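You operate a simulated robot arm through the tools that you are given. There is no shell and no other tool. Be economical: measure what you need, move in short steps, check, and stop when the job is done.

You run a simulated robot arm. Do the job below in one go: nothing can be reset, and whatever is moved stays where it is left.

JOB
Read the fault on the door test box, push that plug home and test again.
Fine: Speaker is the green plug, Window the blue; leave the other plug alone. Switch off before pushing; switch on till it shows All good, then off again. All else on door A and in the long tray stays as it is, and the door stays clamped.

It is judged by the outcome, as a careful person would: the job done as asked, and still so three seconds after it is handed in. It fails if anything else is knocked over, pushed out of place, dropped, spilled or broken.

ROBOT AND FRAMES
A 6-joint arm with a fingered hand, fixed in place. Base frame: the origin is at the foot of the arm, x ahead of it, y to its left, z up; the work surface is at about z = 0.686. Lengths are in m, angles in rad, forces in N, time in s.
With the tool pointing down near the work surface it reaches from about 0.36 to 0.82 m from the base axis. Its first joint turns from -2.897 to 2.897 rad. Payload 4 kg.
Tool frame: the origin (TCP) lies between the finger pads and is the grasp point; the fingertips stand 0.026 m ahead of it; z points along the fingers, y is the line along which they close. Largest opening 0.132 m; the body of the gripper starts 0.073 m behind the TCP. The gripper is a hand of 5 fingers: y runs from the thumb to the fingers, the wrist lies at [0, 0, -0.239] in the tool frame, and closing takes about 1.5 s.
Orientation is that of the tool frame in the base frame, as [roll, pitch, yaw] about the fixed x, y, z axes, in that order (R = Rz(yaw) Ry(pitch) Rx(roll)). With the fingers straight down and closing along the base's y, the tool's x points along the base's -x, its y along +y and its z along -z.

CONTROLS
- The arm moves only by the tool play_rows. Its argument "plan" is a list of rows, each a list of 3 entries, a list of its own where there are three numbers: the shift along the tool's x, y, z in units of 100 mm (1.0 is 100 mm), then the turn, a rotation vector about the tool's x, y, z in units of 180 degrees (1.0 is 180 degrees), then the finger opening in m, from 0 to 0.132. In form: [[[tx, ty, tz], [rx, ry, rz], gripper], ...]. A call has 1 to 12 rows; each row is the pose to reach, as a shift and turn from the pose commanded when the call began, along the tool's axes at that moment. A call with a number of a shift or a turn outside -1 to 1 is refused whole. Each row takes 0.2 s and may step no farther than 0.05 m and 0.15 rad from the row before; otherwise, or with a gripper value out of range, the whole call is refused. A pose out of reach is approached as far as the arm can. The call stops where the force on the tool passes 90 N (or 10 N more than at its start, if that is more) or the arm is blocked; 0.2 s more then pass. Each finger travels about 0.045 m/s and halts on what it meets, pressing with about 25 N; the grip force reading is that of the motor and also rises with nothing between the fingers. The clock runs only during rows and for 0.2 s after the last one: add rows that repeat a pose to give the fingers time. The reply holds the time, the measured pose of the TCP, the force on the tool along the base axes, the opening and the grip force, in the units named above and with some noise, with the torque about the TCP (base axes, N m) and any sound that the robot's microphone picked up.
- Cameras (640 x 400 px; columns grow to the right, rows downward): "scene" is fixed at [0.0499, 0.5007, 1.3946]; the picture's right is [-0.99, -0.14, 0.00], its down [-0.05, 0.38, -0.92] and it looks along [0.13, -0.91, -0.38] (base axes); focal length 319 px, centre (320, 200). "wrist" rides on the gripper at [0.084, 0.002, -0.097] in the tool frame; the picture's right is [-0.02, 1.00, 0.00], its down [-0.75, -0.02, -0.66] and it looks along [-0.66, -0.01, 0.75] (tool axes); focal length 270 px, centre (320, 200). There is no depth. A picture from a camera that has moved, and an enlarged one, comes with that camera's place and axes in the base frame and with its lens.
- camera(camera): a new picture of that camera. The clock stands still meanwhile.
- set_grasp(shape): the hand has 5 fingers and takes this shape, open, in about a second: jaw (thumb against the fingers, like two jaws); tri (thumb and two fingers); tip (a fingertip pinch); poke (one finger out to press); point (the index stretched); flat (the hand flat); cup (the hand cupped); fist (a fist). The gripper value then closes the fingers along that shape, each until it touches; the sizes above hold for jaw. It gives what a move gives, with no picture.
- enlarge(camera, box): a new picture of the part [left, top, right, bottom] of that camera's present view, enlarged. The clock stands still meanwhile.
- job_done(): hands the job in; it is judged then, once.

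Go step by step. Nothing tells you positions but the pictures and the camera data: compare them with the known pose of the tool, close in by small moves and look again before you grip or let go. The budget is 120 turns and 84 pictures, counting those below and the enlarged ones. Unless the task says otherwise, let go and move clear before handing in, and close with one line.

The tools are called after "Call:" as a command line: name --argument value ..., lists and objects as JSON in quotes. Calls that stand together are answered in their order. play_rows: Moves the arm, as the interface text tells. Its arguments: {"type":"object","properties":{"plan":{"type":"array"}},"required":["plan"]} The other tools are called the same way: set_grasp (shape) gives the hand a shape; camera (camera) takes a picture; enlarge (camera, box) takes an enlarged picture of a part of a camera's view; job_done () hands the job in.

At the start:

```text
clock: 0.0
ee_pos: [0.2524, -0.4179, 1.2202]
ee_rot: [-3.141, 0.001, 3.141]
contact_force: [-0.6, 0.0, -0.7]
wrist_torque: [0.0, -0.01, -0.03]
gripper_width: 0.1317
finger_force: 0.1
shape: jaw
```

scene: 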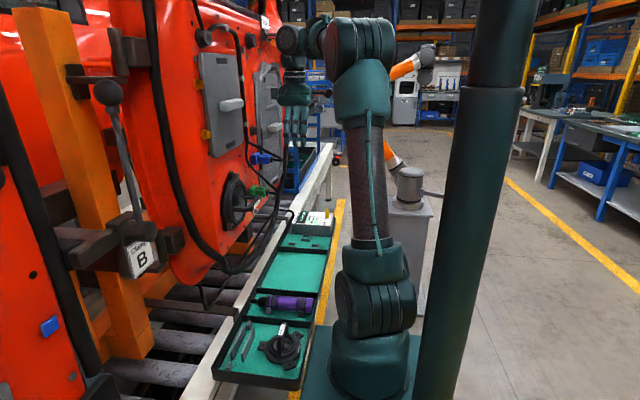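
wrist: 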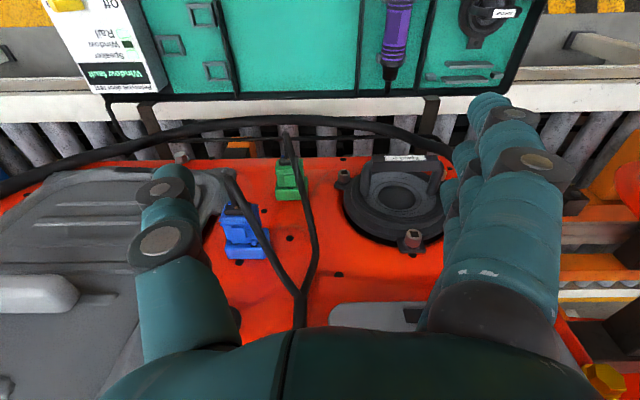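

The wrist view shows the test box, the blue and green plugs and the tray, and the scene view shows the door standing upright. I'll enlarge the test box display, the switch and the plugs.

Call:
enlarge --camera "wrist" --box '[30, 0, 190, 100]'

Call:
enlarge --camera "wrist" --box '[180, 130, 340, 280]'

Call:
enlarge --camera "scene" --box '[190, 120, 350, 250]'

```text
4.00 times, centred on (110, 50) of wrist
camera zoom: at [0.1688, -0.4159, 1.317], right [0.02, 1.0, 0.0], down [0.75, -0.02, 0.66], along [0.66, -0.01, -0.75], focal length 1081 px, centre (1160, 800)
```

zoom: 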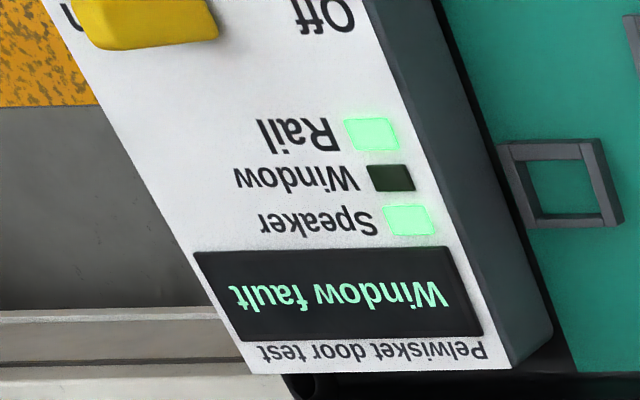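

```text
2.67 times, centred on (260, 205) of wrist
camera zoom: at [0.1688, -0.4159, 1.317], right [0.02, 1.0, 0.0], down [0.75, -0.02, 0.66], along [0.66, -0.01, -0.75], focal length 721 px, centre (480, 187)
```

zoom: 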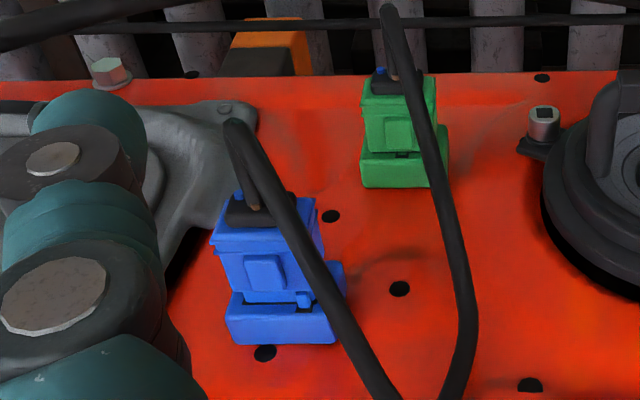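

```text
3.08 times, centred on (270, 185) of scene
camera zoom: at [0.0499, 0.5007, 1.3946], right [-0.99, -0.14, 0.0], down [-0.05, 0.38, -0.92], along [0.13, -0.91, -0.38], focal length 983 px, centre (474, 246)
```

zoom: 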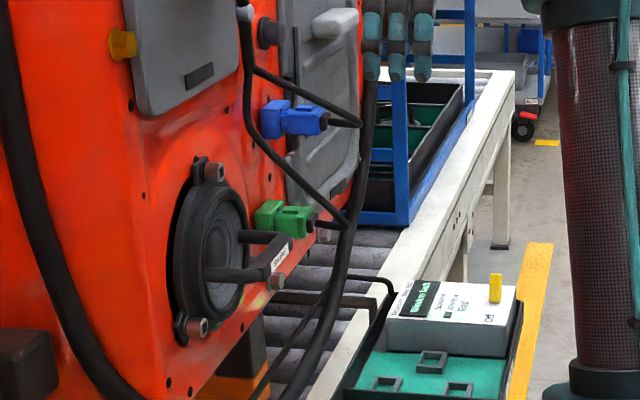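

The fault is on Window, so the blue plug at about (0.39, -0.505, 1.115) is the one to push, along +x. The yellow switch is at about (0.21, -0.83, 0.77). I'll set the poke shape and move down toward the box for a closer look.

Call:
set_grasp --shape "poke"

Call:
play_rows --plan '[[[0.2, -0.3, 0.1], [0, 0, 0], 0.13], [[0.4, -0.6, 0.3], [0, 0, 0], 0.13], [[0.5, -1, 0.5], [0, 0, 0], 0.13]]'

Call:
play_rows --plan '[[[0, -0.3, 0.3], [0, 0, 0], 0.13], [[0, -0.6, 0.6], [0, 0, 0], 0.13], [[0, -1, 0.8], [0, 0, 0], 0.13]]'

Call:
camera --camera "wrist"

Call:
camera --camera "scene"

```text
clock: 0.9
ee_pos: [0.2524, -0.4182, 1.2211]
ee_rot: [-3.141, 0.0, -3.141]
contact_force: [0.2, 0.5, 0.5]
wrist_torque: [0.01, 0.01, 0.05]
gripper_width: 0.0
finger_force: 0.1
shape: poke
```

```text
clock: 1.7
ee_pos: [0.2031, -0.518, 1.1713]
ee_rot: [-3.14, 0.0, 3.14]
contact_force: [-0.8, 0.2, 0.5]
wrist_torque: [-0.06, 0.03, 0.0]
gripper_width: 0.1241
finger_force: 0.0
shape: jaw
```

```text
clock: 2.5
ee_pos: [0.2051, -0.6167, 1.0879]
ee_rot: [3.141, 0.0, 3.141]
contact_force: [0.0, 0.0, -0.3]
wrist_torque: [0.03, -0.04, -0.01]
gripper_width: 0.124
finger_force: 0.2
shape: jaw
out of reach, approached as far as the arm can: row 2
```

```text
78 pictures are left
camera wrist: at [0.1205, -0.6145, 1.1849], right [0.02, 1.0, 0.0], down [0.75, -0.01, 0.66], along [0.66, -0.01, -0.75], focal length 270 px, centre (320, 200)
```

wrist: 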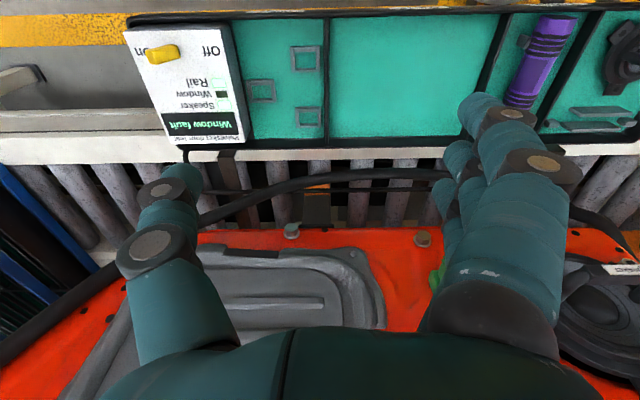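

```text
77 pictures are left
```

scene: 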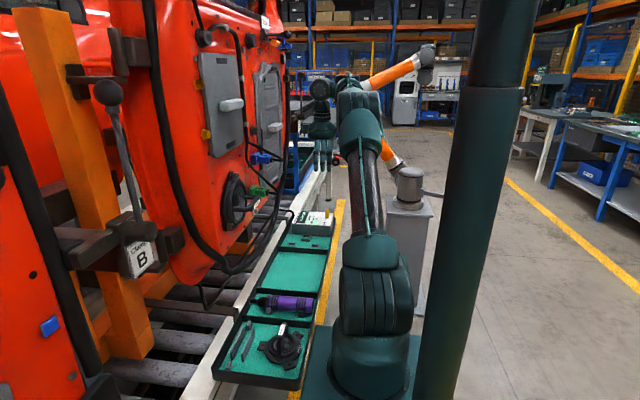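

Giving an opening returned the hand to jaw, so I'll use poke with gripper 0. I'll go lower before reaching out, because the arm was near its reach limit here.

Call:
set_grasp --shape "poke"

Call:
play_rows --plan '[[[0, 0, 0.4], [0, 0, 0], 0.0], [[0, -0.1, 0.8], [0, 0, 0], 0.0], [[0, -0.4, 1], [0, 0, 0], 0.0]]'

Call:
camera --camera "wrist"

Call:
enlarge --camera "scene" --box '[240, 110, 400, 240]'

```text
clock: 3.4
ee_pos: [0.2045, -0.6167, 1.0883]
ee_rot: [-3.141, 0.0, -3.141]
contact_force: [0.3, 0.5, 0.4]
wrist_torque: [0.01, 0.0, 0.03]
gripper_width: 0.0002
finger_force: 0.0
shape: poke
```

```text
clock: 4.2
ee_pos: [0.2063, -0.669, 0.9938]
ee_rot: [3.14, -0.001, 3.141]
contact_force: [1.0, 0.4, 0.0]
wrist_torque: [-0.02, -0.03, 0.01]
gripper_width: 0.0212
finger_force: 0.1
shape: jaw
out of reach, approached as far as the arm can: row 1, 2, 3
```

```text
76 pictures are left
camera wrist: at [0.1223, -0.6666, 1.0904], right [0.02, 1.0, 0.0], down [0.75, -0.02, 0.66], along [0.66, -0.01, -0.75], focal length 270 px, centre (320, 200)
```

wrist: 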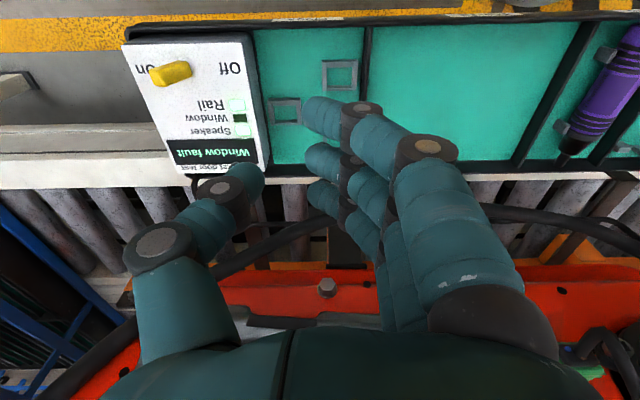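

```text
3.08 times, centred on (320, 175) of scene
camera zoom: at [0.0499, 0.5007, 1.3946], right [-0.99, -0.14, 0.0], down [-0.05, 0.38, -0.92], along [0.13, -0.91, -0.38], focal length 983 px, centre (320, 277)
```

zoom: 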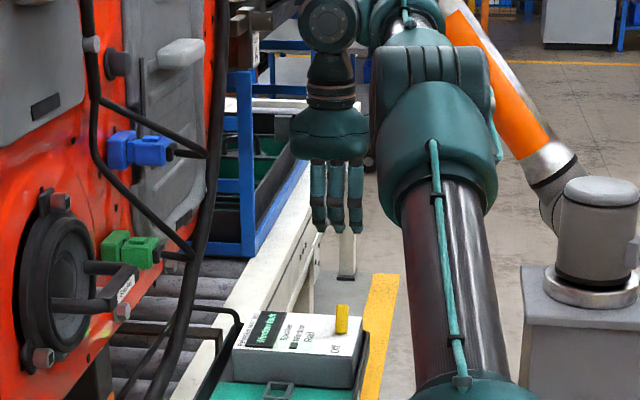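

Every move returns the hand to jaw, so I'll work with the jaw fingers. I'll look closely at the lever's shape and tilt before approaching.

Call:
enlarge --camera "wrist" --box '[110, 20, 270, 180]'

Call:
enlarge --camera "scene" --box '[290, 180, 350, 240]'

```text
2.50 times, centred on (190, 100) of wrist
camera zoom: at [0.1223, -0.6666, 1.0904], right [0.02, 1.0, 0.0], down [0.75, -0.02, 0.66], along [0.66, -0.01, -0.75], focal length 676 px, centre (645, 450)
```

zoom: 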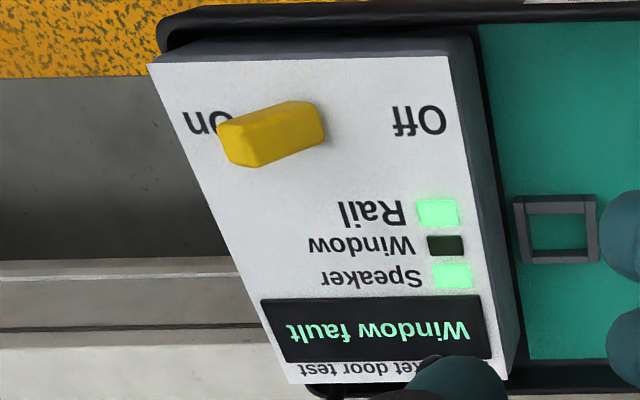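

```text
6.67 times, centred on (320, 210) of scene
camera zoom: at [0.0499, 0.5007, 1.3946], right [-0.99, -0.14, 0.0], down [-0.05, 0.38, -0.92], along [0.13, -0.91, -0.38], focal length 2129 px, centre (320, 133)
```

zoom: 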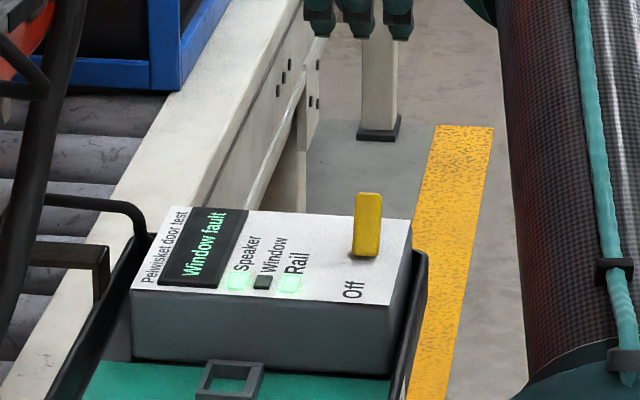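

The lever base is near (0.21, -0.813, 0.76) and its tip near (0.209, -0.837, 0.79), leaning toward On. I'll keep the hand closed, tilt it about 30° outward, pass over the lever and push it toward +y with the backs of the fingers.

Call:
play_rows --plan '[[[0, 0.1, 0.1], [0.0417, 0, 0], 0.0], [[0, -0.1, 0.2], [0.0833, 0, 0], 0.0], [[0, -0.3, 0.3], [0.125, 0, 0], 0.0], [[0, -0.6, 0.4], [0.1667, 0, 0], 0.0], [[0, -0.9, 0.5], [0.1667, 0, 0], 0.0], [[0, -0.9, 0.5], [0.1667, 0, 0], 0.0]]'

Call:
camera --camera "wrist"

Call:
enlarge --camera "scene" --box '[260, 120, 380, 240]'

```text
clock: 5.6
ee_pos: [0.2205, -0.7455, 1.0082]
ee_rot: [-2.821, -0.001, -3.141]
contact_force: [-0.3, 0.2, -0.2]
wrist_torque: [0.03, 0.0, 0.01]
gripper_width: 0.0001
finger_force: 24.8
shape: jaw
out of reach, approached as far as the arm can: row 1, 2, 3, 4, 5, 6
```

```text
72 pictures are left
camera wrist: at [0.137, -0.713, 1.1001], right [0.02, 0.95, -0.31], down [0.75, 0.19, 0.63], along [0.66, -0.25, -0.71], focal length 270 px, centre (320, 200)
```

wrist: 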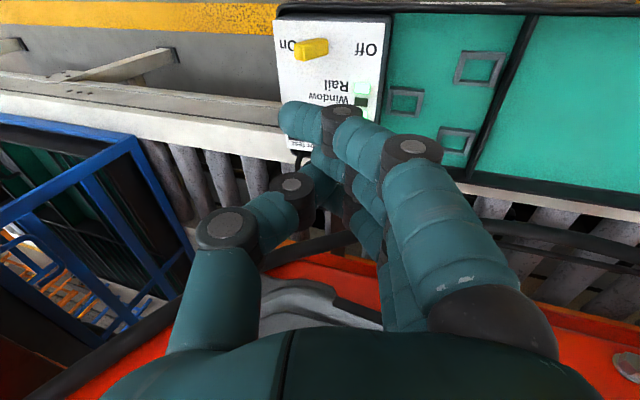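

```text
3.33 times, centred on (320, 180) of scene
camera zoom: at [0.0499, 0.5007, 1.3946], right [-0.99, -0.14, 0.0], down [-0.05, 0.38, -0.92], along [0.13, -0.91, -0.38], focal length 1065 px, centre (320, 267)
```

zoom: 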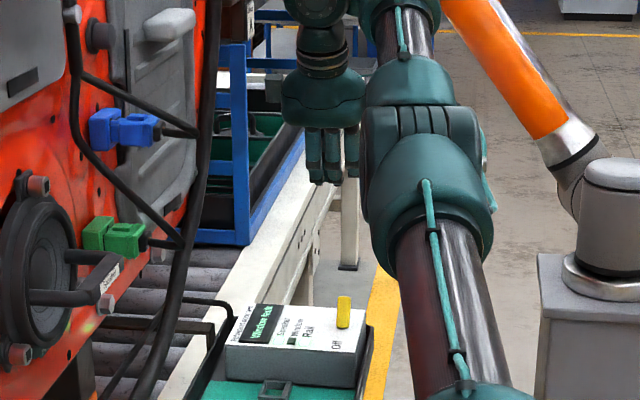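

The arm is near full stretch at this height, which cut the tilt short. I'll go straight down, where there is more reach.

Call:
play_rows --plan '[[[0, 0.12, 0.38], [0, 0, 0], 0.0], [[0, 0.25, 0.75], [0, 0, 0], 0.0], [[0, 0.32, 0.95], [0, 0, 0], 0.0], [[0, 0.32, 0.95], [0, 0, 0], 0.0]]'

```text
clock: 6.6
ee_pos: [0.2258, -0.7449, 0.9588]
ee_rot: [-2.889, -0.006, 3.138]
contact_force: [-0.2, 0.2, -0.4]
wrist_torque: [0.02, 0.03, -0.02]
gripper_width: 0.0
finger_force: 24.9
shape: jaw
out of reach, approached as far as the arm can: row 1, 2, 3, 4
```

I'm still at the reach limit. I'll pull back, tilt further outward to about 45°, and then go down and out.

Call:
play_rows --plan '[[[0.05, 0.3, -0.08], [0, 0, 0], 0.0], [[0.1, 0.6, -0.15], [0.0425, 0, 0], 0.0], [[0.15, 0.97, -0.25], [0.085, 0, 0], 0.0], [[0.15, 0.97, -0.25], [0.1275, 0, 0], 0.0], [[0.15, 0.97, -0.25], [0.17, 0, 0], 0.0], [[0.15, 0.97, -0.25], [0.17, 0, 0], 0.0]]'

```text
clock: 8.0
ee_pos: [0.2555, -0.7275, 1.0623]
ee_rot: [-2.75, -0.029, 3.128]
contact_force: [-0.8, 0.6, -0.3]
wrist_torque: [0.01, 0.0, -0.03]
gripper_width: 0.0
finger_force: 25.2
shape: jaw
out of reach, approached as far as the arm can: row 1, 2, 3, 4, 5, 6
```

The arm went somewhere I didn't expect, so I'll look at its configuration before doing anything else.

Call:
camera --camera "scene"

Call:
camera --camera "wrist"

Call:
play_rows --plan '[[[0, 0, 0], [0, 0, 0], 0.0]]'

```text
70 pictures are left
```

scene: 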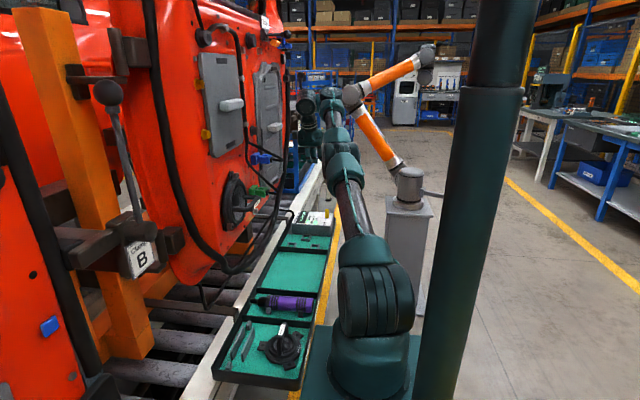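

```text
69 pictures are left
camera wrist: at [0.1746, -0.6878, 1.1531], right [0.02, 0.92, -0.38], down [0.77, 0.23, 0.59], along [0.63, -0.31, -0.71], focal length 270 px, centre (320, 200)
```

wrist: 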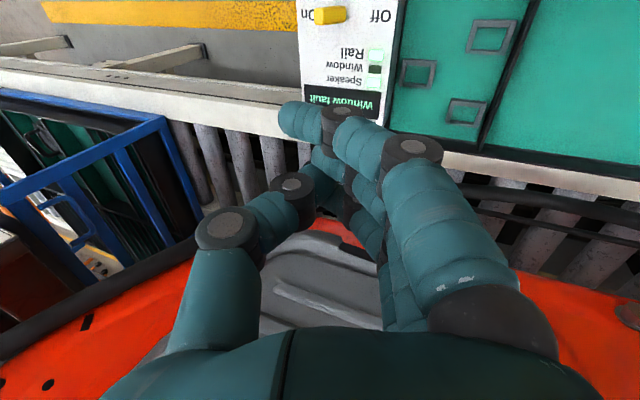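

```text
clock: 8.4
ee_pos: [0.2551, -0.7277, 1.062]
ee_rot: [-2.749, -0.028, 3.126]
contact_force: [0.1, -0.4, 0.1]
wrist_torque: [0.0, 0.0, 0.02]
gripper_width: 0.0
finger_force: 25.4
shape: jaw
```

The commanded pose follows what the arm actually reached. I'll test plain retraction with no turn, to find out whether the tilt or the distance is the limit.

Call:
play_rows --plan '[[[0.15, 0.3, -0.12], [0, 0, 0], 0.0], [[0.3, 0.6, -0.25], [0, 0, 0], 0.0], [[0.4, 0.92, -0.38], [0, 0, 0], 0.0], [[0.4, 0.92, -0.38], [0, 0, 0], 0.0]]'

```text
clock: 9.4
ee_pos: [0.2487, -0.7125, 1.1032]
ee_rot: [-2.751, -0.028, 3.127]
contact_force: [0.8, 0.4, 0.1]
wrist_torque: [0.0, -0.03, 0.0]
gripper_width: 0.0
finger_force: 25.2
shape: jaw
out of reach, approached as far as the arm can: row 1, 2, 3, 4
```

The positions all lie on a sphere around the shoulder, so the arm is stretched straight and has trouble folding. I'll pull directly toward the shoulder to bend the elbow again.

Call:
play_rows --plan '[[[0.16, 0.46, 0.09], [0, 0, 0], 0.0], [[0.32, 0.92, 0.18], [0, 0, 0], 0.0], [[0.32, 0.92, 0.18], [0, 0, 0], 0.0], [[0.32, 0.92, 0.18], [0, 0, 0], 0.0]]'

```text
clock: 10.4
ee_pos: [0.25, -0.7158, 1.0943]
ee_rot: [-2.752, -0.028, 3.127]
contact_force: [0.0, 0.2, -0.4]
wrist_torque: [0.03, -0.03, 0.01]
gripper_width: 0.0
finger_force: 24.7
shape: jaw
out of reach, approached as far as the arm can: row 1, 2, 3, 4
```

It is still locked straight. I'll try going back up along the path I came by.

Call:
play_rows --plan '[[[0.1, 0.3, -0.3], [0, 0, 0], 0.0], [[0.2, 0.55, -0.6], [0, 0, 0], 0.0], [[0.3, 0.8, -0.9], [0, 0, 0], 0.0], [[0.4, 1, -1], [0, 0, 0], 0.0], [[0.4, 1, -1], [0, 0, 0], 0.0]]'

Call:
camera --camera "scene"

```text
clock: 11.6
ee_pos: [0.24, -0.649, 1.1992]
ee_rot: [-2.754, -0.03, 3.127]
contact_force: [0.2, -1.3, -0.1]
wrist_torque: [0.01, -0.01, 0.02]
gripper_width: 0.0002
finger_force: 24.9
shape: jaw
out of reach, approached as far as the arm can: row 1, 2, 3, 4, 5
```

```text
68 pictures are left
```

scene: 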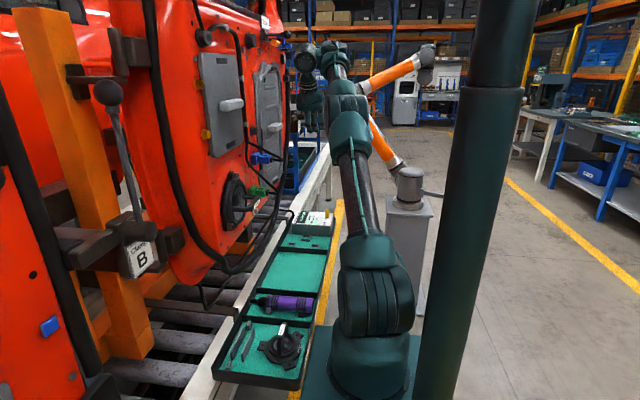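

The elbow is straight, and a tilt back inward should break that, because it turns the tool the same way the elbow bends. I'll tilt the tool back to vertical and pull in as I do.

Call:
play_rows --plan '[[[0, 0.3, 0], [-0.04, 0, 0], 0.0], [[0, 0.6, 0], [-0.08, 0, 0], 0.0], [[0, 0.98, 0], [-0.12, 0, 0], 0.0], [[0, 0.98, 0], [-0.16, 0, 0], 0.0], [[0, 0.98, 0], [-0.2, 0, 0], 0.0], [[0, 0.98, 0], [-0.2, 0, 0], 0.0]]'

```text
clock: 13.0
ee_pos: [0.2383, -0.5578, 1.163]
ee_rot: [2.905, -0.028, 3.127]
contact_force: [0.0, 0.8, 0.5]
wrist_torque: [-0.02, 0.0, 0.01]
gripper_width: 0.0
finger_force: 25.4
shape: jaw
out of reach, approached as far as the arm can: row 4
```

That freed the arm. I'll retract further to fold the elbow properly.

Call:
play_rows --plan '[[[0.1, 0.3, 0.07], [0, 0, 0], 0.0], [[0.2, 0.6, 0.14], [0, 0, 0], 0.0], [[0.4, 0.97, 0.23], [0, 0, 0], 0.0], [[0.4, 0.97, 0.23], [0, 0, 0], 0.0]]'

Call:
camera --camera "scene"

```text
clock: 14.0
ee_pos: [0.1987, -0.462, 1.1752]
ee_rot: [2.908, -0.055, 3.129]
contact_force: [0.4, 0.5, -0.2]
wrist_torque: [-0.01, -0.01, 0.01]
gripper_width: 0.0002
finger_force: 25.4
shape: jaw
out of reach, approached as far as the arm can: row 2, 3, 4
```

```text
67 pictures are left
```

scene: 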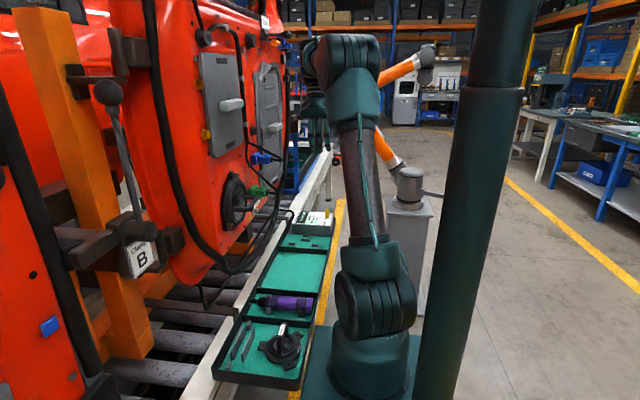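

The elbow is bent again. I'll turn the tool to vertical and go straight down while still close in.

Call:
play_rows --plan '[[[0, 0, 0], [0.037, 0, 0], 0.0], [[0, -0.05, 0.2], [0.074, 0, 0], 0.0], [[0, -0.12, 0.5], [0.074, 0, 0], 0.0], [[0, -0.23, 0.97], [0.074, 0, 0], 0.0], [[0, -0.23, 0.97], [0.074, 0, 0], 0.0]]'

```text
clock: 15.2
ee_pos: [0.1946, -0.4609, 1.0782]
ee_rot: [3.137, -0.028, 3.126]
contact_force: [0.5, -0.7, 0.0]
wrist_torque: [0.0, 0.02, 0.01]
gripper_width: 0.0
finger_force: 25.1
shape: jaw
out of reach, approached as far as the arm can: row 1
```

The arm moves freely now. I'll go on down and begin the outward tilt while still close in.

Call:
play_rows --plan '[[[0, 0, 0.4], [0, 0, 0], 0.0], [[0, 0, 0.8], [0.04, 0, 0], 0.0], [[0, -0.1, 1], [0.08, 0, 0], 0.0], [[0, -0.2, 1], [0.12, 0, 0], 0.0], [[0, -0.3, 1], [0.16, 0, 0], 0.0], [[0, -0.3, 1], [0.16, 0, 0], 0.0]]'

```text
clock: 16.6
ee_pos: [0.1936, -0.493, 0.9794]
ee_rot: [-2.64, -0.029, 3.128]
contact_force: [0.1, -0.3, -1.3]
wrist_torque: [0.02, -0.01, 0.04]
gripper_width: 0.0002
finger_force: 25.4
shape: jaw
```

All rows were reached at a tilt of about 29°. I'll move outward and down with a bit more tilt.

Call:
play_rows --plan '[[[-0.05, -0.26, 0.29], [0.032, 0, 0], 0.0], [[-0.1, -0.52, 0.58], [0.064, 0, 0], 0.0], [[-0.15, -0.77, 0.88], [0.064, 0, 0], 0.0], [[-0.15, -0.77, 0.88], [0.064, 0, 0], 0.0]]'

Call:
camera --camera "wrist"

```text
clock: 17.6
ee_pos: [0.2052, -0.6025, 0.9365]
ee_rot: [-2.441, -0.027, 3.129]
contact_force: [0.2, -0.9, -0.6]
wrist_torque: [0.02, -0.01, -0.02]
gripper_width: 0.0
finger_force: 24.5
shape: jaw
```

```text
66 pictures are left
camera wrist: at [0.1242, -0.5373, 1.0119], right [0.01, 0.76, -0.65], down [0.77, 0.4, 0.49], along [0.63, -0.5, -0.58], focal length 270 px, centre (320, 200)
```

wrist: 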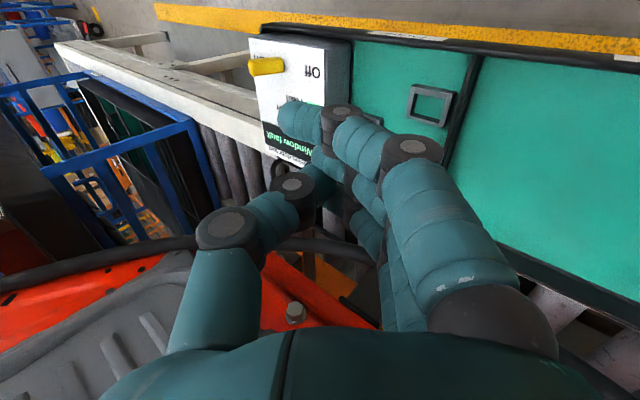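

The arm is well placed now. A single stretched finger would be the best tool for the lever, so I'll test whether a shape survives a null move.

Call:
set_grasp --shape "point"

Call:
camera --camera "wrist"

Call:
play_rows --plan '[[[0, 0, 0], [0, 0, 0], 0.132]]'

Call:
set_grasp --shape "poke"

Call:
camera --camera "wrist"

Call:
play_rows --plan '[[[0, 0, 0], [0, 0, 0], 0]]'

Call:
camera --camera "wrist"

```text
clock: 18.5
ee_pos: [0.2044, -0.6024, 0.9363]
ee_rot: [-2.442, -0.028, 3.127]
contact_force: [0.4, 0.8, 0.3]
wrist_torque: [-0.01, -0.02, -0.01]
gripper_width: 0.1263
finger_force: 0.0
shape: point
```

```text
65 pictures are left
camera wrist: at [0.1241, -0.537, 1.012], right [0.01, 0.76, -0.64], down [0.77, 0.4, 0.49], along [0.63, -0.5, -0.59], focal length 270 px, centre (320, 200)
```

wrist: 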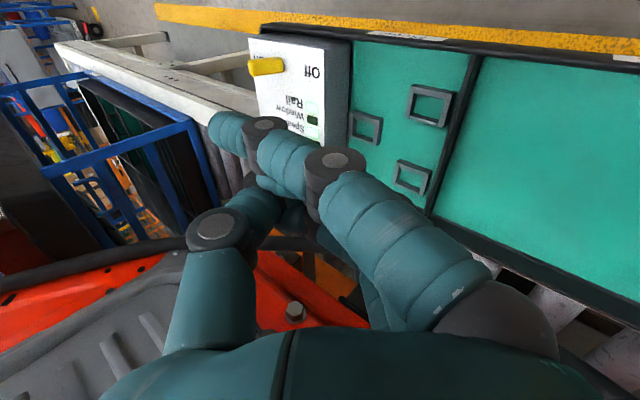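

```text
clock: 18.9
ee_pos: [0.2055, -0.602, 0.937]
ee_rot: [-2.44, -0.027, 3.126]
contact_force: [0.3, -0.3, 0.1]
wrist_torque: [-0.01, 0.0, -0.03]
gripper_width: 0.1262
finger_force: 0.0
shape: point
```

```text
clock: 19.8
ee_pos: [0.205, -0.6036, 0.9368]
ee_rot: [-2.441, -0.028, 3.128]
contact_force: [0.1, -0.4, 0.5]
wrist_torque: [-0.01, -0.03, -0.02]
gripper_width: 0.0
finger_force: 0.0
shape: poke
```

```text
64 pictures are left
camera wrist: at [0.1241, -0.537, 1.012], right [0.01, 0.76, -0.64], down [0.77, 0.4, 0.49], along [0.63, -0.5, -0.59], focal length 270 px, centre (320, 200)
```

wrist: 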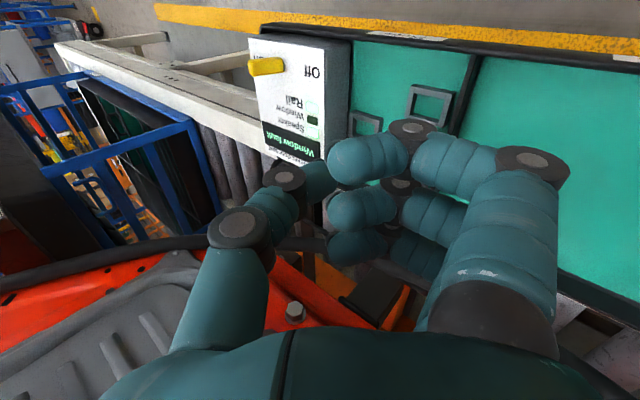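

```text
clock: 20.2
ee_pos: [0.2045, -0.6021, 0.9375]
ee_rot: [-2.441, -0.029, 3.127]
contact_force: [0.5, -0.4, -0.1]
wrist_torque: [0.02, 0.01, 0.0]
gripper_width: 0.0557
finger_force: 0.1
shape: jaw
```

```text
63 pictures are left
camera wrist: at [0.1241, -0.537, 1.012], right [0.01, 0.76, -0.64], down [0.77, 0.4, 0.49], along [0.63, -0.5, -0.59], focal length 270 px, centre (320, 200)
```

wrist: 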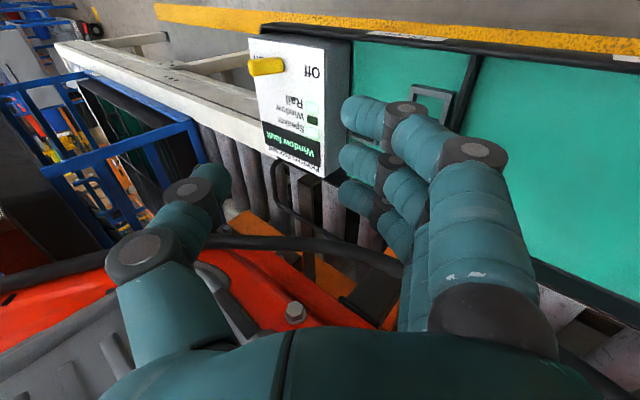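

The point shape survives if I command 0.132, and the stretched index reaches farther. I'll set it again and find the fingertip with both cameras.

Call:
set_grasp --shape "point"

Call:
enlarge --camera "scene" --box '[260, 100, 380, 240]'

Call:
enlarge --camera "wrist" --box '[160, 0, 520, 260]'

```text
clock: 21.1
ee_pos: [0.2044, -0.6022, 0.937]
ee_rot: [-2.441, -0.028, 3.128]
contact_force: [0.5, 0.4, 0.0]
wrist_torque: [-0.01, -0.01, 0.01]
gripper_width: 0.1264
finger_force: 0.0
shape: point
```

```text
2.86 times, centred on (320, 170) of scene
camera zoom: at [0.0499, 0.5007, 1.3946], right [-0.99, -0.14, 0.0], down [-0.05, 0.38, -0.92], along [0.13, -0.91, -0.38], focal length 913 px, centre (320, 286)
```

zoom: 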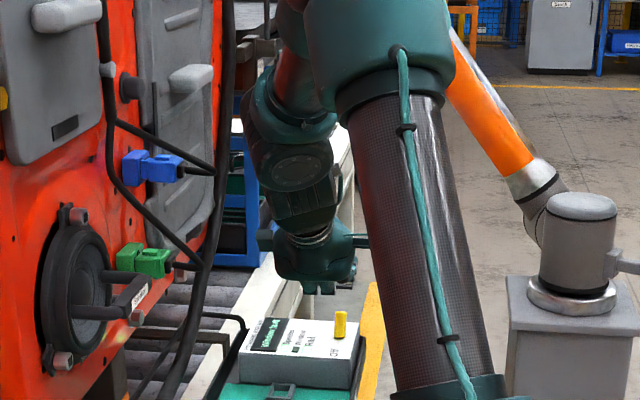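

```text
1.54 times, centred on (340, 130) of wrist
camera zoom: at [0.1241, -0.537, 1.012], right [0.01, 0.76, -0.64], down [0.77, 0.4, 0.49], along [0.63, -0.5, -0.59], focal length 416 px, centre (289, 308)
```

zoom: 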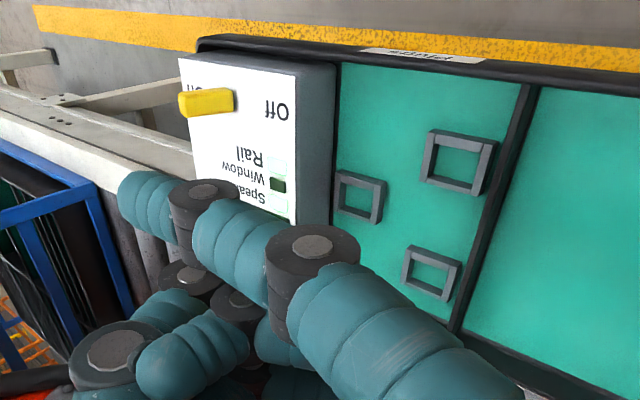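

The hand is hidden from the scene camera at this tilt. I'll move out a bit and bring the tilt down to about 20° so the fingertip shows.

Call:
play_rows --plan '[[[0, -0.1, 0.2], [-0.037, 0, 0], 0.132], [[0, -0.2, 0.4], [-0.074, 0, 0], 0.132], [[0, -0.3, 0.6], [-0.111, 0, 0], 0.132], [[0, -0.37, 0.8], [-0.111, 0, 0], 0.132], [[0, -0.37, 0.8], [-0.111, 0, 0], 0.132]]'

Call:
enlarge --camera "scene" --box '[260, 110, 380, 240]'

Call:
camera --camera "wrist"

```text
clock: 22.3
ee_pos: [0.2036, -0.681, 0.899]
ee_rot: [-2.792, -0.027, 3.128]
contact_force: [-0.2, 0.9, 0.7]
wrist_torque: [-0.01, 0.02, 0.02]
gripper_width: 0.1262
finger_force: 0.0
shape: point
```

```text
3.08 times, centred on (320, 175) of scene
camera zoom: at [0.0499, 0.5007, 1.3946], right [-0.99, -0.14, 0.0], down [-0.05, 0.38, -0.92], along [0.13, -0.91, -0.38], focal length 983 px, centre (320, 277)
```

zoom: 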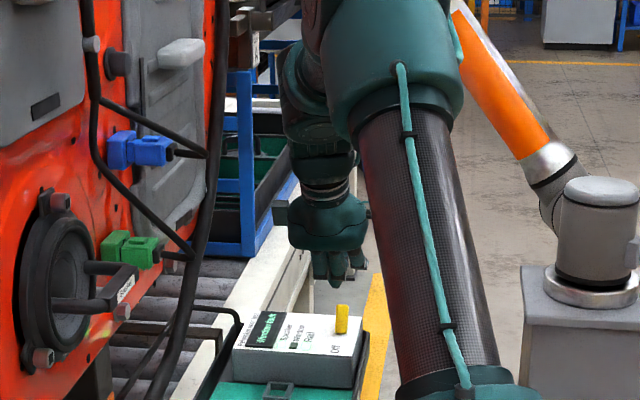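

```text
59 pictures are left
camera wrist: at [0.1225, -0.6453, 0.9922], right [0.02, 0.94, -0.34], down [0.77, 0.2, 0.6], along [0.63, -0.28, -0.72], focal length 270 px, centre (320, 200)
```

wrist: 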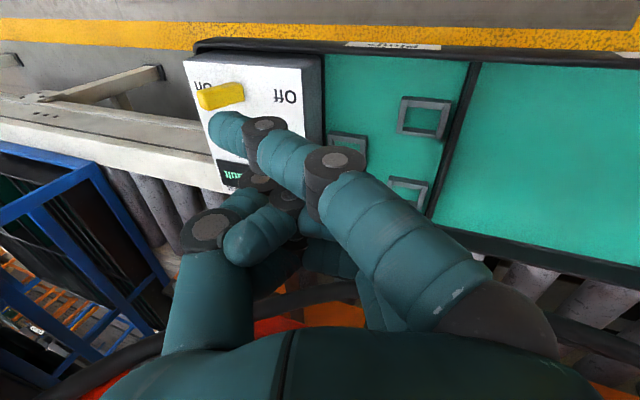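

The point index curls sideways, so it is no use here. With the jaw fully open, the straight thumb can pull the lever toward +y while the fingers stay clear beyond the box. I'll open the jaw and move above.

Call:
set_grasp --shape "jaw"

Call:
play_rows --plan '[[[-0.02, -0.3, 0.25], [-0.016, 0, 0], 0.132], [[-0.04, -0.6, 0.5], [-0.016, 0, 0], 0.132], [[-0.05, -0.9, 0.75], [-0.016, 0, 0], 0.132], [[-0.05, -0.9, 0.75], [-0.016, 0, 0], 0.132]]'

Call:
enlarge --camera "scene" --box '[270, 120, 390, 240]'

Call:
camera --camera "wrist"

```text
clock: 23.2
ee_pos: [0.2018, -0.6829, 0.8992]
ee_rot: [-2.791, -0.029, 3.128]
contact_force: [-0.6, -0.2, -0.8]
wrist_torque: [0.01, -0.02, 0.0]
gripper_width: 0.132
finger_force: 0.1
shape: jaw
```

```text
clock: 24.2
ee_pos: [0.2043, -0.7935, 0.8581]
ee_rot: [-2.841, -0.028, 3.129]
contact_force: [0.0, 0.4, 0.4]
wrist_torque: [0.0, 0.02, -0.01]
gripper_width: 0.1321
finger_force: 0.1
shape: jaw
```

```text
3.33 times, centred on (330, 180) of scene
camera zoom: at [0.0499, 0.5007, 1.3946], right [-0.99, -0.14, 0.0], down [-0.05, 0.38, -0.92], along [0.13, -0.91, -0.38], focal length 1065 px, centre (287, 267)
```

zoom: 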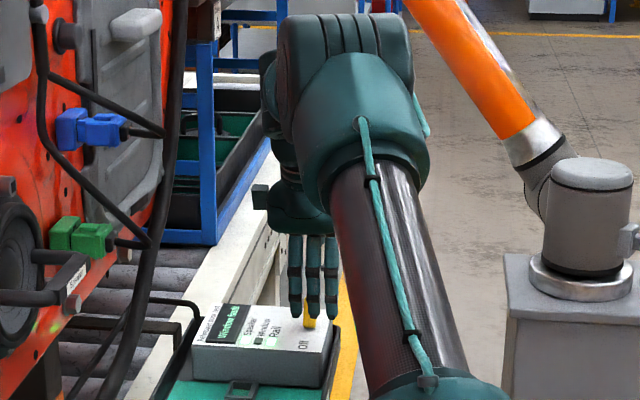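

```text
57 pictures are left
camera wrist: at [0.1235, -0.7605, 0.9534], right [0.03, 0.95, -0.3], down [0.77, 0.17, 0.61], along [0.63, -0.25, -0.73], focal length 270 px, centre (320, 200)
```

wrist: 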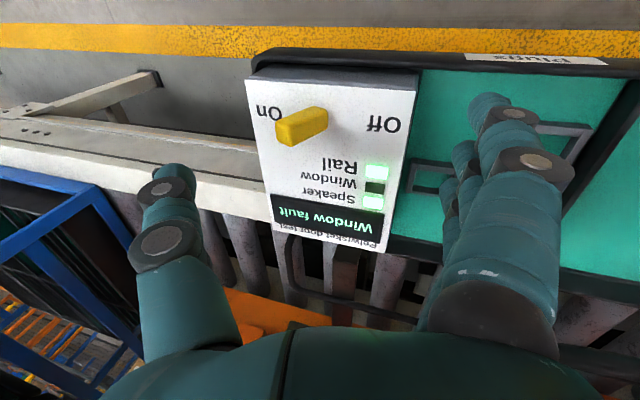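

The view is clear: the thumb sits on the -y side of the lever and lines up with it in x, and the fingers are beyond the box over the tray. I'll lower straight down about 75 mm and check.

Call:
play_rows --plan '[[[0, 0.06, 0.2], [0, 0, 0], 0.132], [[0, 0.12, 0.4], [0, 0, 0], 0.132], [[0, 0.18, 0.6], [0, 0, 0], 0.132], [[0, 0.21, 0.68], [0, 0, 0], 0.132], [[0, 0.21, 0.68], [0, 0, 0], 0.132]]'

Call:
enlarge --camera "scene" --box '[270, 150, 370, 250]'

Call:
camera --camera "wrist"

```text
clock: 25.4
ee_pos: [0.2048, -0.7908, 0.7876]
ee_rot: [-2.84, -0.028, 3.126]
contact_force: [-0.1, 0.0, 0.0]
wrist_torque: [0.02, 0.03, -0.01]
gripper_width: 0.1319
finger_force: 0.0
shape: jaw
```

```text
4.00 times, centred on (320, 200) of scene
camera zoom: at [0.0499, 0.5007, 1.3946], right [-0.99, -0.14, 0.0], down [-0.05, 0.38, -0.92], along [0.13, -0.91, -0.38], focal length 1278 px, centre (320, 200)
```

zoom: 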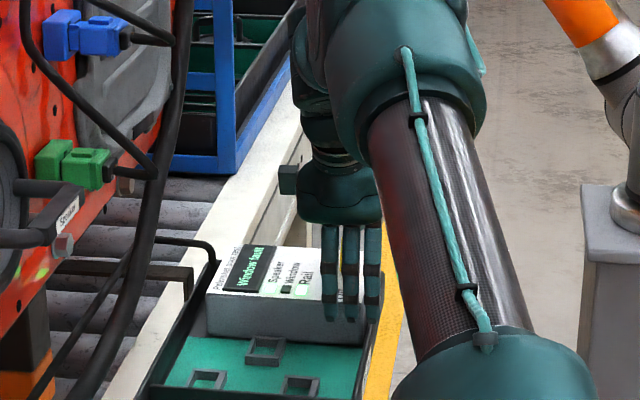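

```text
55 pictures are left
camera wrist: at [0.1239, -0.7593, 0.8818], right [0.03, 0.95, -0.3], down [0.77, 0.17, 0.61], along [0.63, -0.25, -0.73], focal length 270 px, centre (320, 200)
```

wrist: 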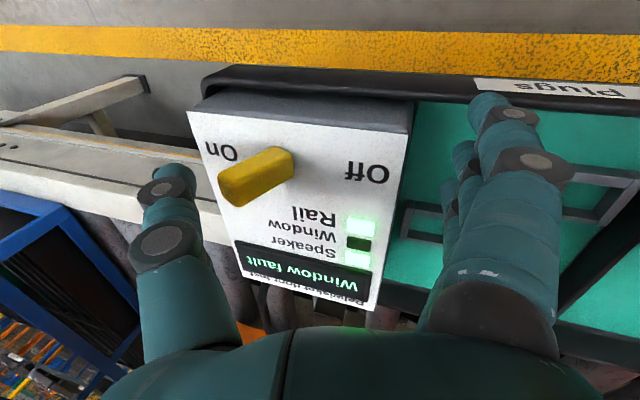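

The thumb is just beyond the lever tip. I'll lower another 6 mm and sweep toward +y in small steps.

Call:
play_rows --plan '[[[0, 0.02, 0.06], [0, 0, 0], 0.132], [[0, 0.12, 0.03], [0, 0, 0], 0.132], [[0, 0.21, 0.0], [0, 0, 0], 0.132], [[0, 0.31, -0.03], [0, 0, 0], 0.132], [[0, 0.4, -0.06], [0, 0, 0], 0.132], [[0, 0.5, -0.09], [0, 0, 0], 0.132]]'

Call:
camera --camera "wrist"

```text
clock: 26.8
ee_pos: [0.2048, -0.7409, 0.782]
ee_rot: [-2.841, -0.028, 3.128]
contact_force: [-0.2, -5.7, -0.1]
wrist_torque: [0.01, 0.0, 0.01]
gripper_width: 0.1322
finger_force: 0.1
shape: jaw
```

```text
54 pictures are left
camera wrist: at [0.1238, -0.71, 0.8763], right [0.03, 0.95, -0.3], down [0.77, 0.17, 0.61], along [0.63, -0.25, -0.73], focal length 270 px, centre (320, 200)
```

wrist: 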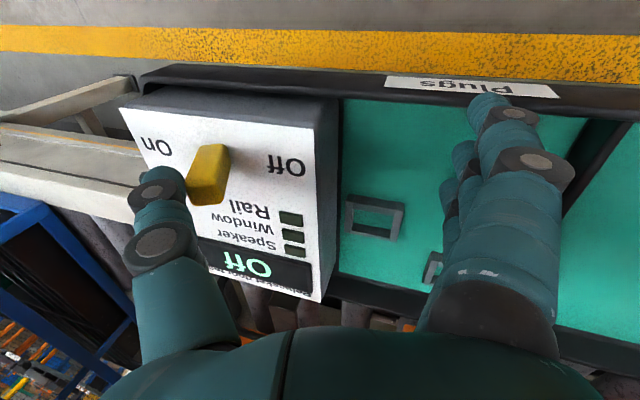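

The display now shows Off, with about 6 N on the thumb. I'll push slightly farther so the lever settles, then back off and look.

Call:
play_rows --plan '[[[0, 0.08, -0.025], [0, 0, 0], 0.132], [[0, 0.14, -0.045], [0, 0, 0], 0.132]]'

Call:
play_rows --plan '[[[0, -0.1, 0.03], [0, 0, 0], 0.132], [[0, -0.1, -0.17], [0, 0, 0], 0.132], [[0, -0.2, -0.57], [0, 0, 0], 0.132]]'

Call:
camera --camera "wrist"

```text
clock: 27.4
ee_pos: [0.2039, -0.728, 0.784]
ee_rot: [-2.837, -0.027, 3.128]
contact_force: [-0.5, -5.4, 7.7]
wrist_torque: [-0.48, 0.01, -0.01]
gripper_width: 0.1321
finger_force: 0.1
shape: jaw
```

```text
clock: 28.2
ee_pos: [0.2076, -0.7291, 0.8419]
ee_rot: [-2.842, -0.027, 3.131]
contact_force: [0.5, -1.1, -0.7]
wrist_torque: [-0.04, 0.0, 0.01]
gripper_width: 0.132
finger_force: 0.0
shape: jaw
```

```text
53 pictures are left
camera wrist: at [0.126, -0.6972, 0.936], right [0.03, 0.95, -0.3], down [0.77, 0.17, 0.61], along [0.63, -0.24, -0.73], focal length 270 px, centre (320, 200)
```

wrist: 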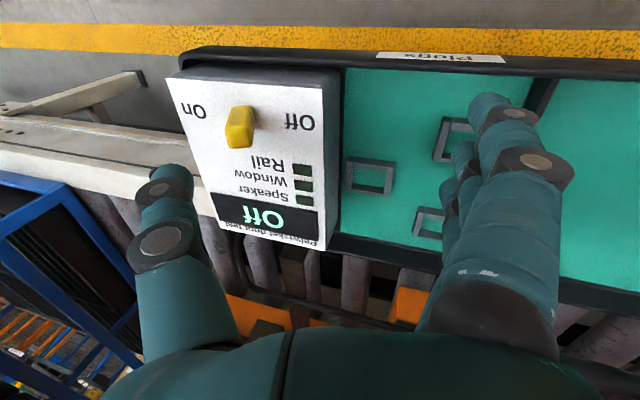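

The box shows Off and the lever stays put. Now for the blue plug: I'll retract inward and up, bringing the tool vertical in stages.

Call:
play_rows --plan '[[[0, 0.1, -0.4], [0, 0, 0], 0.132], [[0, 0.45, -0.65], [0, 0, 0], 0.132], [[0, 0.78, -0.87], [0, 0, 0], 0.132], [[0, 0.78, -0.87], [0, 0, 0], 0.1]]'

Call:
play_rows --plan '[[[0, 0.3, -0.3], [0, 0, 0], 0.05], [[0, 0.6, -0.55], [-0.04, 0, 0], 0.0], [[0, 0.95, -0.7], [-0.08, 0, 0], 0.0], [[0, 0.95, -0.8], [-0.095, 0, 0], 0.0]]'

```text
clock: 29.2
ee_pos: [0.2081, -0.6278, 0.9031]
ee_rot: [-2.84, -0.027, 3.126]
contact_force: [-0.6, -0.1, 0.7]
wrist_torque: [-0.01, 0.02, 0.06]
gripper_width: 0.1004
finger_force: 0.0
shape: jaw
```

```text
clock: 30.2
ee_pos: [0.212, -0.5142, 0.951]
ee_rot: [-3.139, -0.028, 3.126]
contact_force: [0.4, 1.0, 0.2]
wrist_torque: [-0.02, 0.0, 0.0]
gripper_width: 0.0151
finger_force: 0.0
shape: jaw
```

I'll raise toward the plug's height and turn the tool so the fingers point at the door (+x), checking as I go.

Call:
play_rows --plan '[[[0.1, 0, -0.3], [0, 0, 0], 0.0], [[0.2, 0, -0.6], [0, -0.04, 0], 0.0], [[0.3, 0, -0.95], [0, -0.08, 0], 0.0], [[0.4, 0, -0.95], [0, -0.12, 0], 0.0], [[0.5, 0, -0.95], [0, -0.16, 0], 0.0], [[0.5, 0, -0.95], [0, -0.2, 0], 0.0], [[0.5, 0, -0.95], [0, -0.2, 0], 0.0]]'

Call:
camera --camera "wrist"

Call:
camera --camera "scene"

```text
clock: 31.8
ee_pos: [0.1657, -0.5141, 1.0472]
ee_rot: [-3.137, 0.603, 3.13]
contact_force: [0.3, -0.2, -0.9]
wrist_torque: [0.02, 0.0, 0.0]
gripper_width: 0.0002
finger_force: 24.6
shape: jaw
```

```text
52 pictures are left
camera wrist: at [0.0412, -0.5104, 1.078], right [0.03, 1.0, 0.01], down [0.25, -0.02, 0.97], along [0.97, -0.03, -0.25], focal length 270 px, centre (320, 200)
```

wrist: 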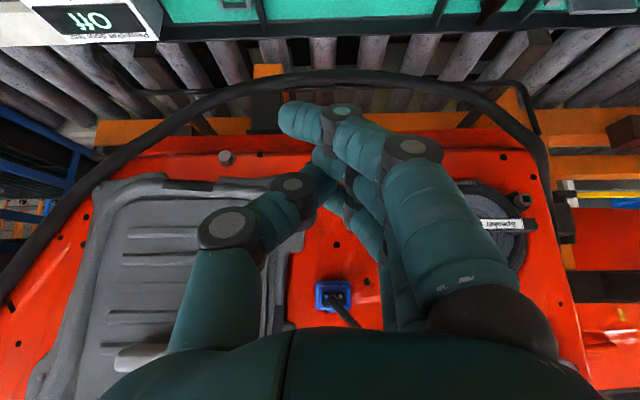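

```text
51 pictures are left
```

scene: 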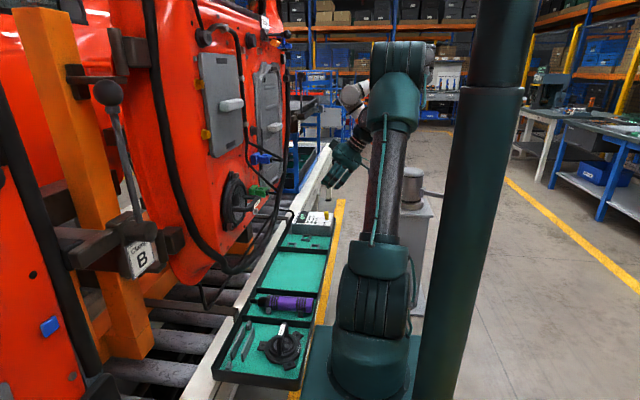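

The turn works, and the blue plug shows head-on below the fingers. I'll enlarge it.

Call:
enlarge --camera "wrist" --box '[300, 265, 380, 335]'

Call:
enlarge --camera "scene" --box '[230, 130, 310, 220]'

```text
5.71 times, centred on (340, 300) of wrist
camera zoom: at [0.0412, -0.5104, 1.078], right [0.03, 1.0, 0.01], down [0.25, -0.02, 0.97], along [0.97, -0.03, -0.25], focal length 1544 px, centre (206, -371)
```

zoom: 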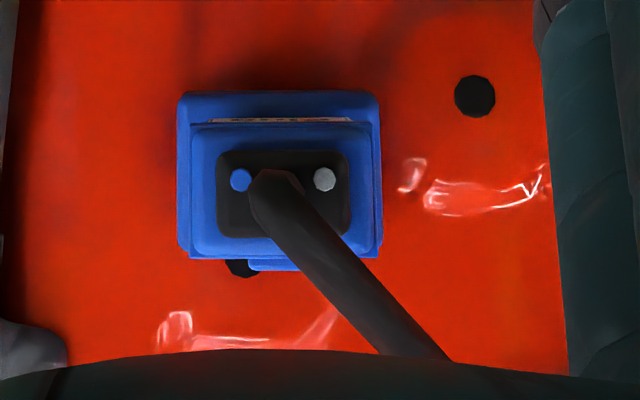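

```text
4.44 times, centred on (270, 175) of scene
camera zoom: at [0.0499, 0.5007, 1.3946], right [-0.99, -0.14, 0.0], down [-0.05, 0.38, -0.92], along [0.13, -0.91, -0.38], focal length 1420 px, centre (542, 311)
```

zoom: 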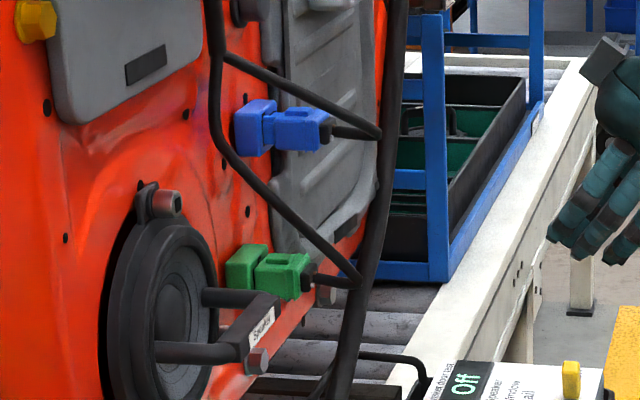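

Both readings put the plug boot near (0.352, -0.506, 1.110). The cable loops out in front and off toward +y/+z, so I'll push with the open jaw's straight thumb on the -y half of the boot, keeping the cable between thumb and fingers. First I'll level the tool at a standoff.

Call:
play_rows --plan '[[[-0.1, 0.1, -0.05], [0, -0.043, 0], 0.132], [[-0.2, 0.2, -0.1], [0, -0.086, 0], 0.132], [[-0.3, 0.3, -0.15], [0, -0.129, 0], 0.132], [[-0.4, 0.4, -0.2], [0, -0.172, 0], 0.132], [[-0.5, 0.5, -0.25], [0, -0.215, 0], 0.132], [[-0.6, 0.65, -0.3], [0, -0.258, 0], 0.132], [[-0.645, 0.75, -0.32], [0, -0.308, 0], 0.132], [[-0.645, 0.75, -0.32], [0, -0.308, 0], 0.132]]'

Call:
camera --camera "wrist"

Call:
camera --camera "scene"

```text
refused: row 7 steps farther than a row can; nothing moved
```

```text
48 pictures are left
camera wrist: at [0.0412, -0.5104, 1.078], right [0.03, 1.0, 0.01], down [0.25, -0.02, 0.97], along [0.97, -0.03, -0.25], focal length 270 px, centre (320, 200)
```

wrist: 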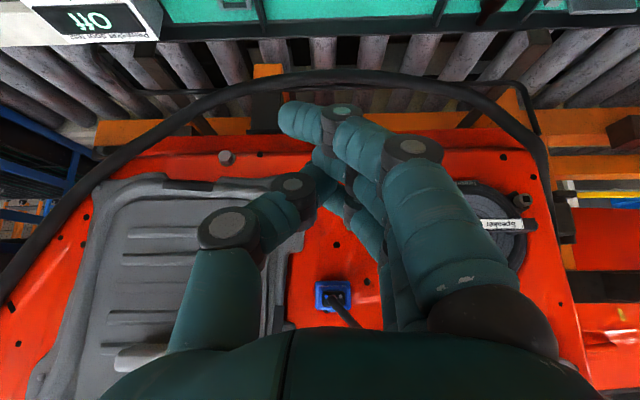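

```text
47 pictures are left
```

scene: 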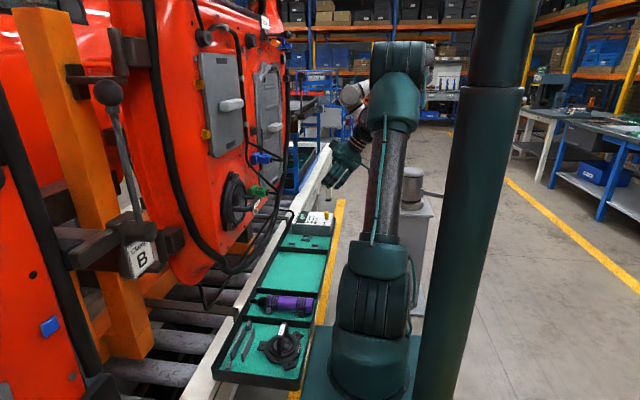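

One turn step was just too large, so the call was refused and nothing moved. I'll resend it with equal steps.

Call:
play_rows --plan '[[[-0.1, 0.1, -0.05], [0, -0.044, 0], 0.132], [[-0.2, 0.2, -0.1], [0, -0.088, 0], 0.132], [[-0.3, 0.3, -0.15], [0, -0.132, 0], 0.132], [[-0.4, 0.4, -0.2], [0, -0.176, 0], 0.132], [[-0.5, 0.5, -0.25], [0, -0.22, 0], 0.132], [[-0.6, 0.65, -0.3], [0, -0.264, 0], 0.132], [[-0.645, 0.75, -0.32], [0, -0.308, 0], 0.132], [[-0.645, 0.75, -0.32], [0, -0.308, 0], 0.132]]'

Call:
camera --camera "wrist"

Call:
camera --camera "scene"

```text
clock: 33.6
ee_pos: [0.2387, -0.4378, 1.0677]
ee_rot: [-3.101, 1.37, 3.138]
contact_force: [0.9, -0.1, 0.3]
wrist_torque: [0.02, -0.03, -0.05]
gripper_width: 0.1319
finger_force: 0.0
shape: jaw
out of reach, approached as far as the arm can: row 5, 6, 7, 8
```

```text
46 pictures are left
camera wrist: at [0.1281, -0.4319, 1.0036], right [0.05, 1.0, 0.01], down [-0.49, 0.01, 0.87], along [0.87, -0.05, 0.49], focal length 270 px, centre (320, 200)
```

wrist: 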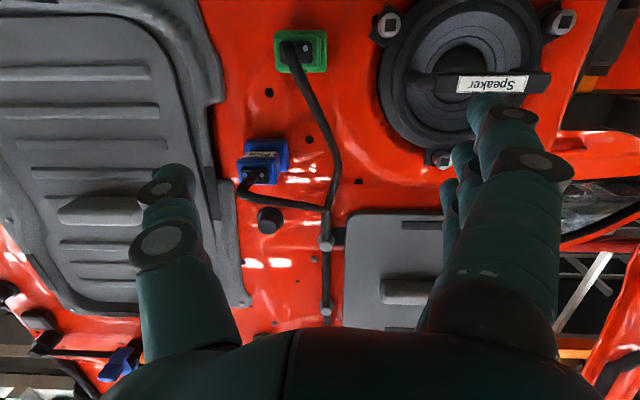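

```text
45 pictures are left
```

scene: 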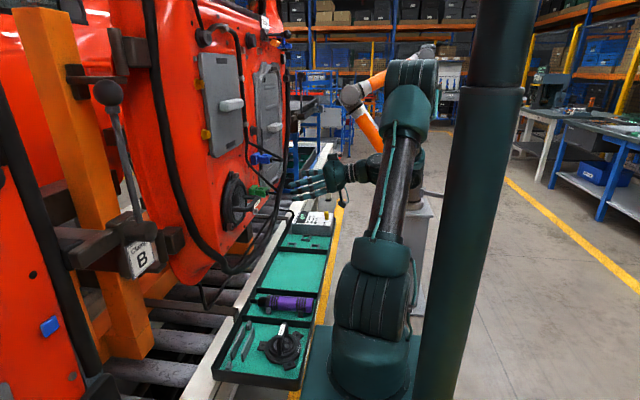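

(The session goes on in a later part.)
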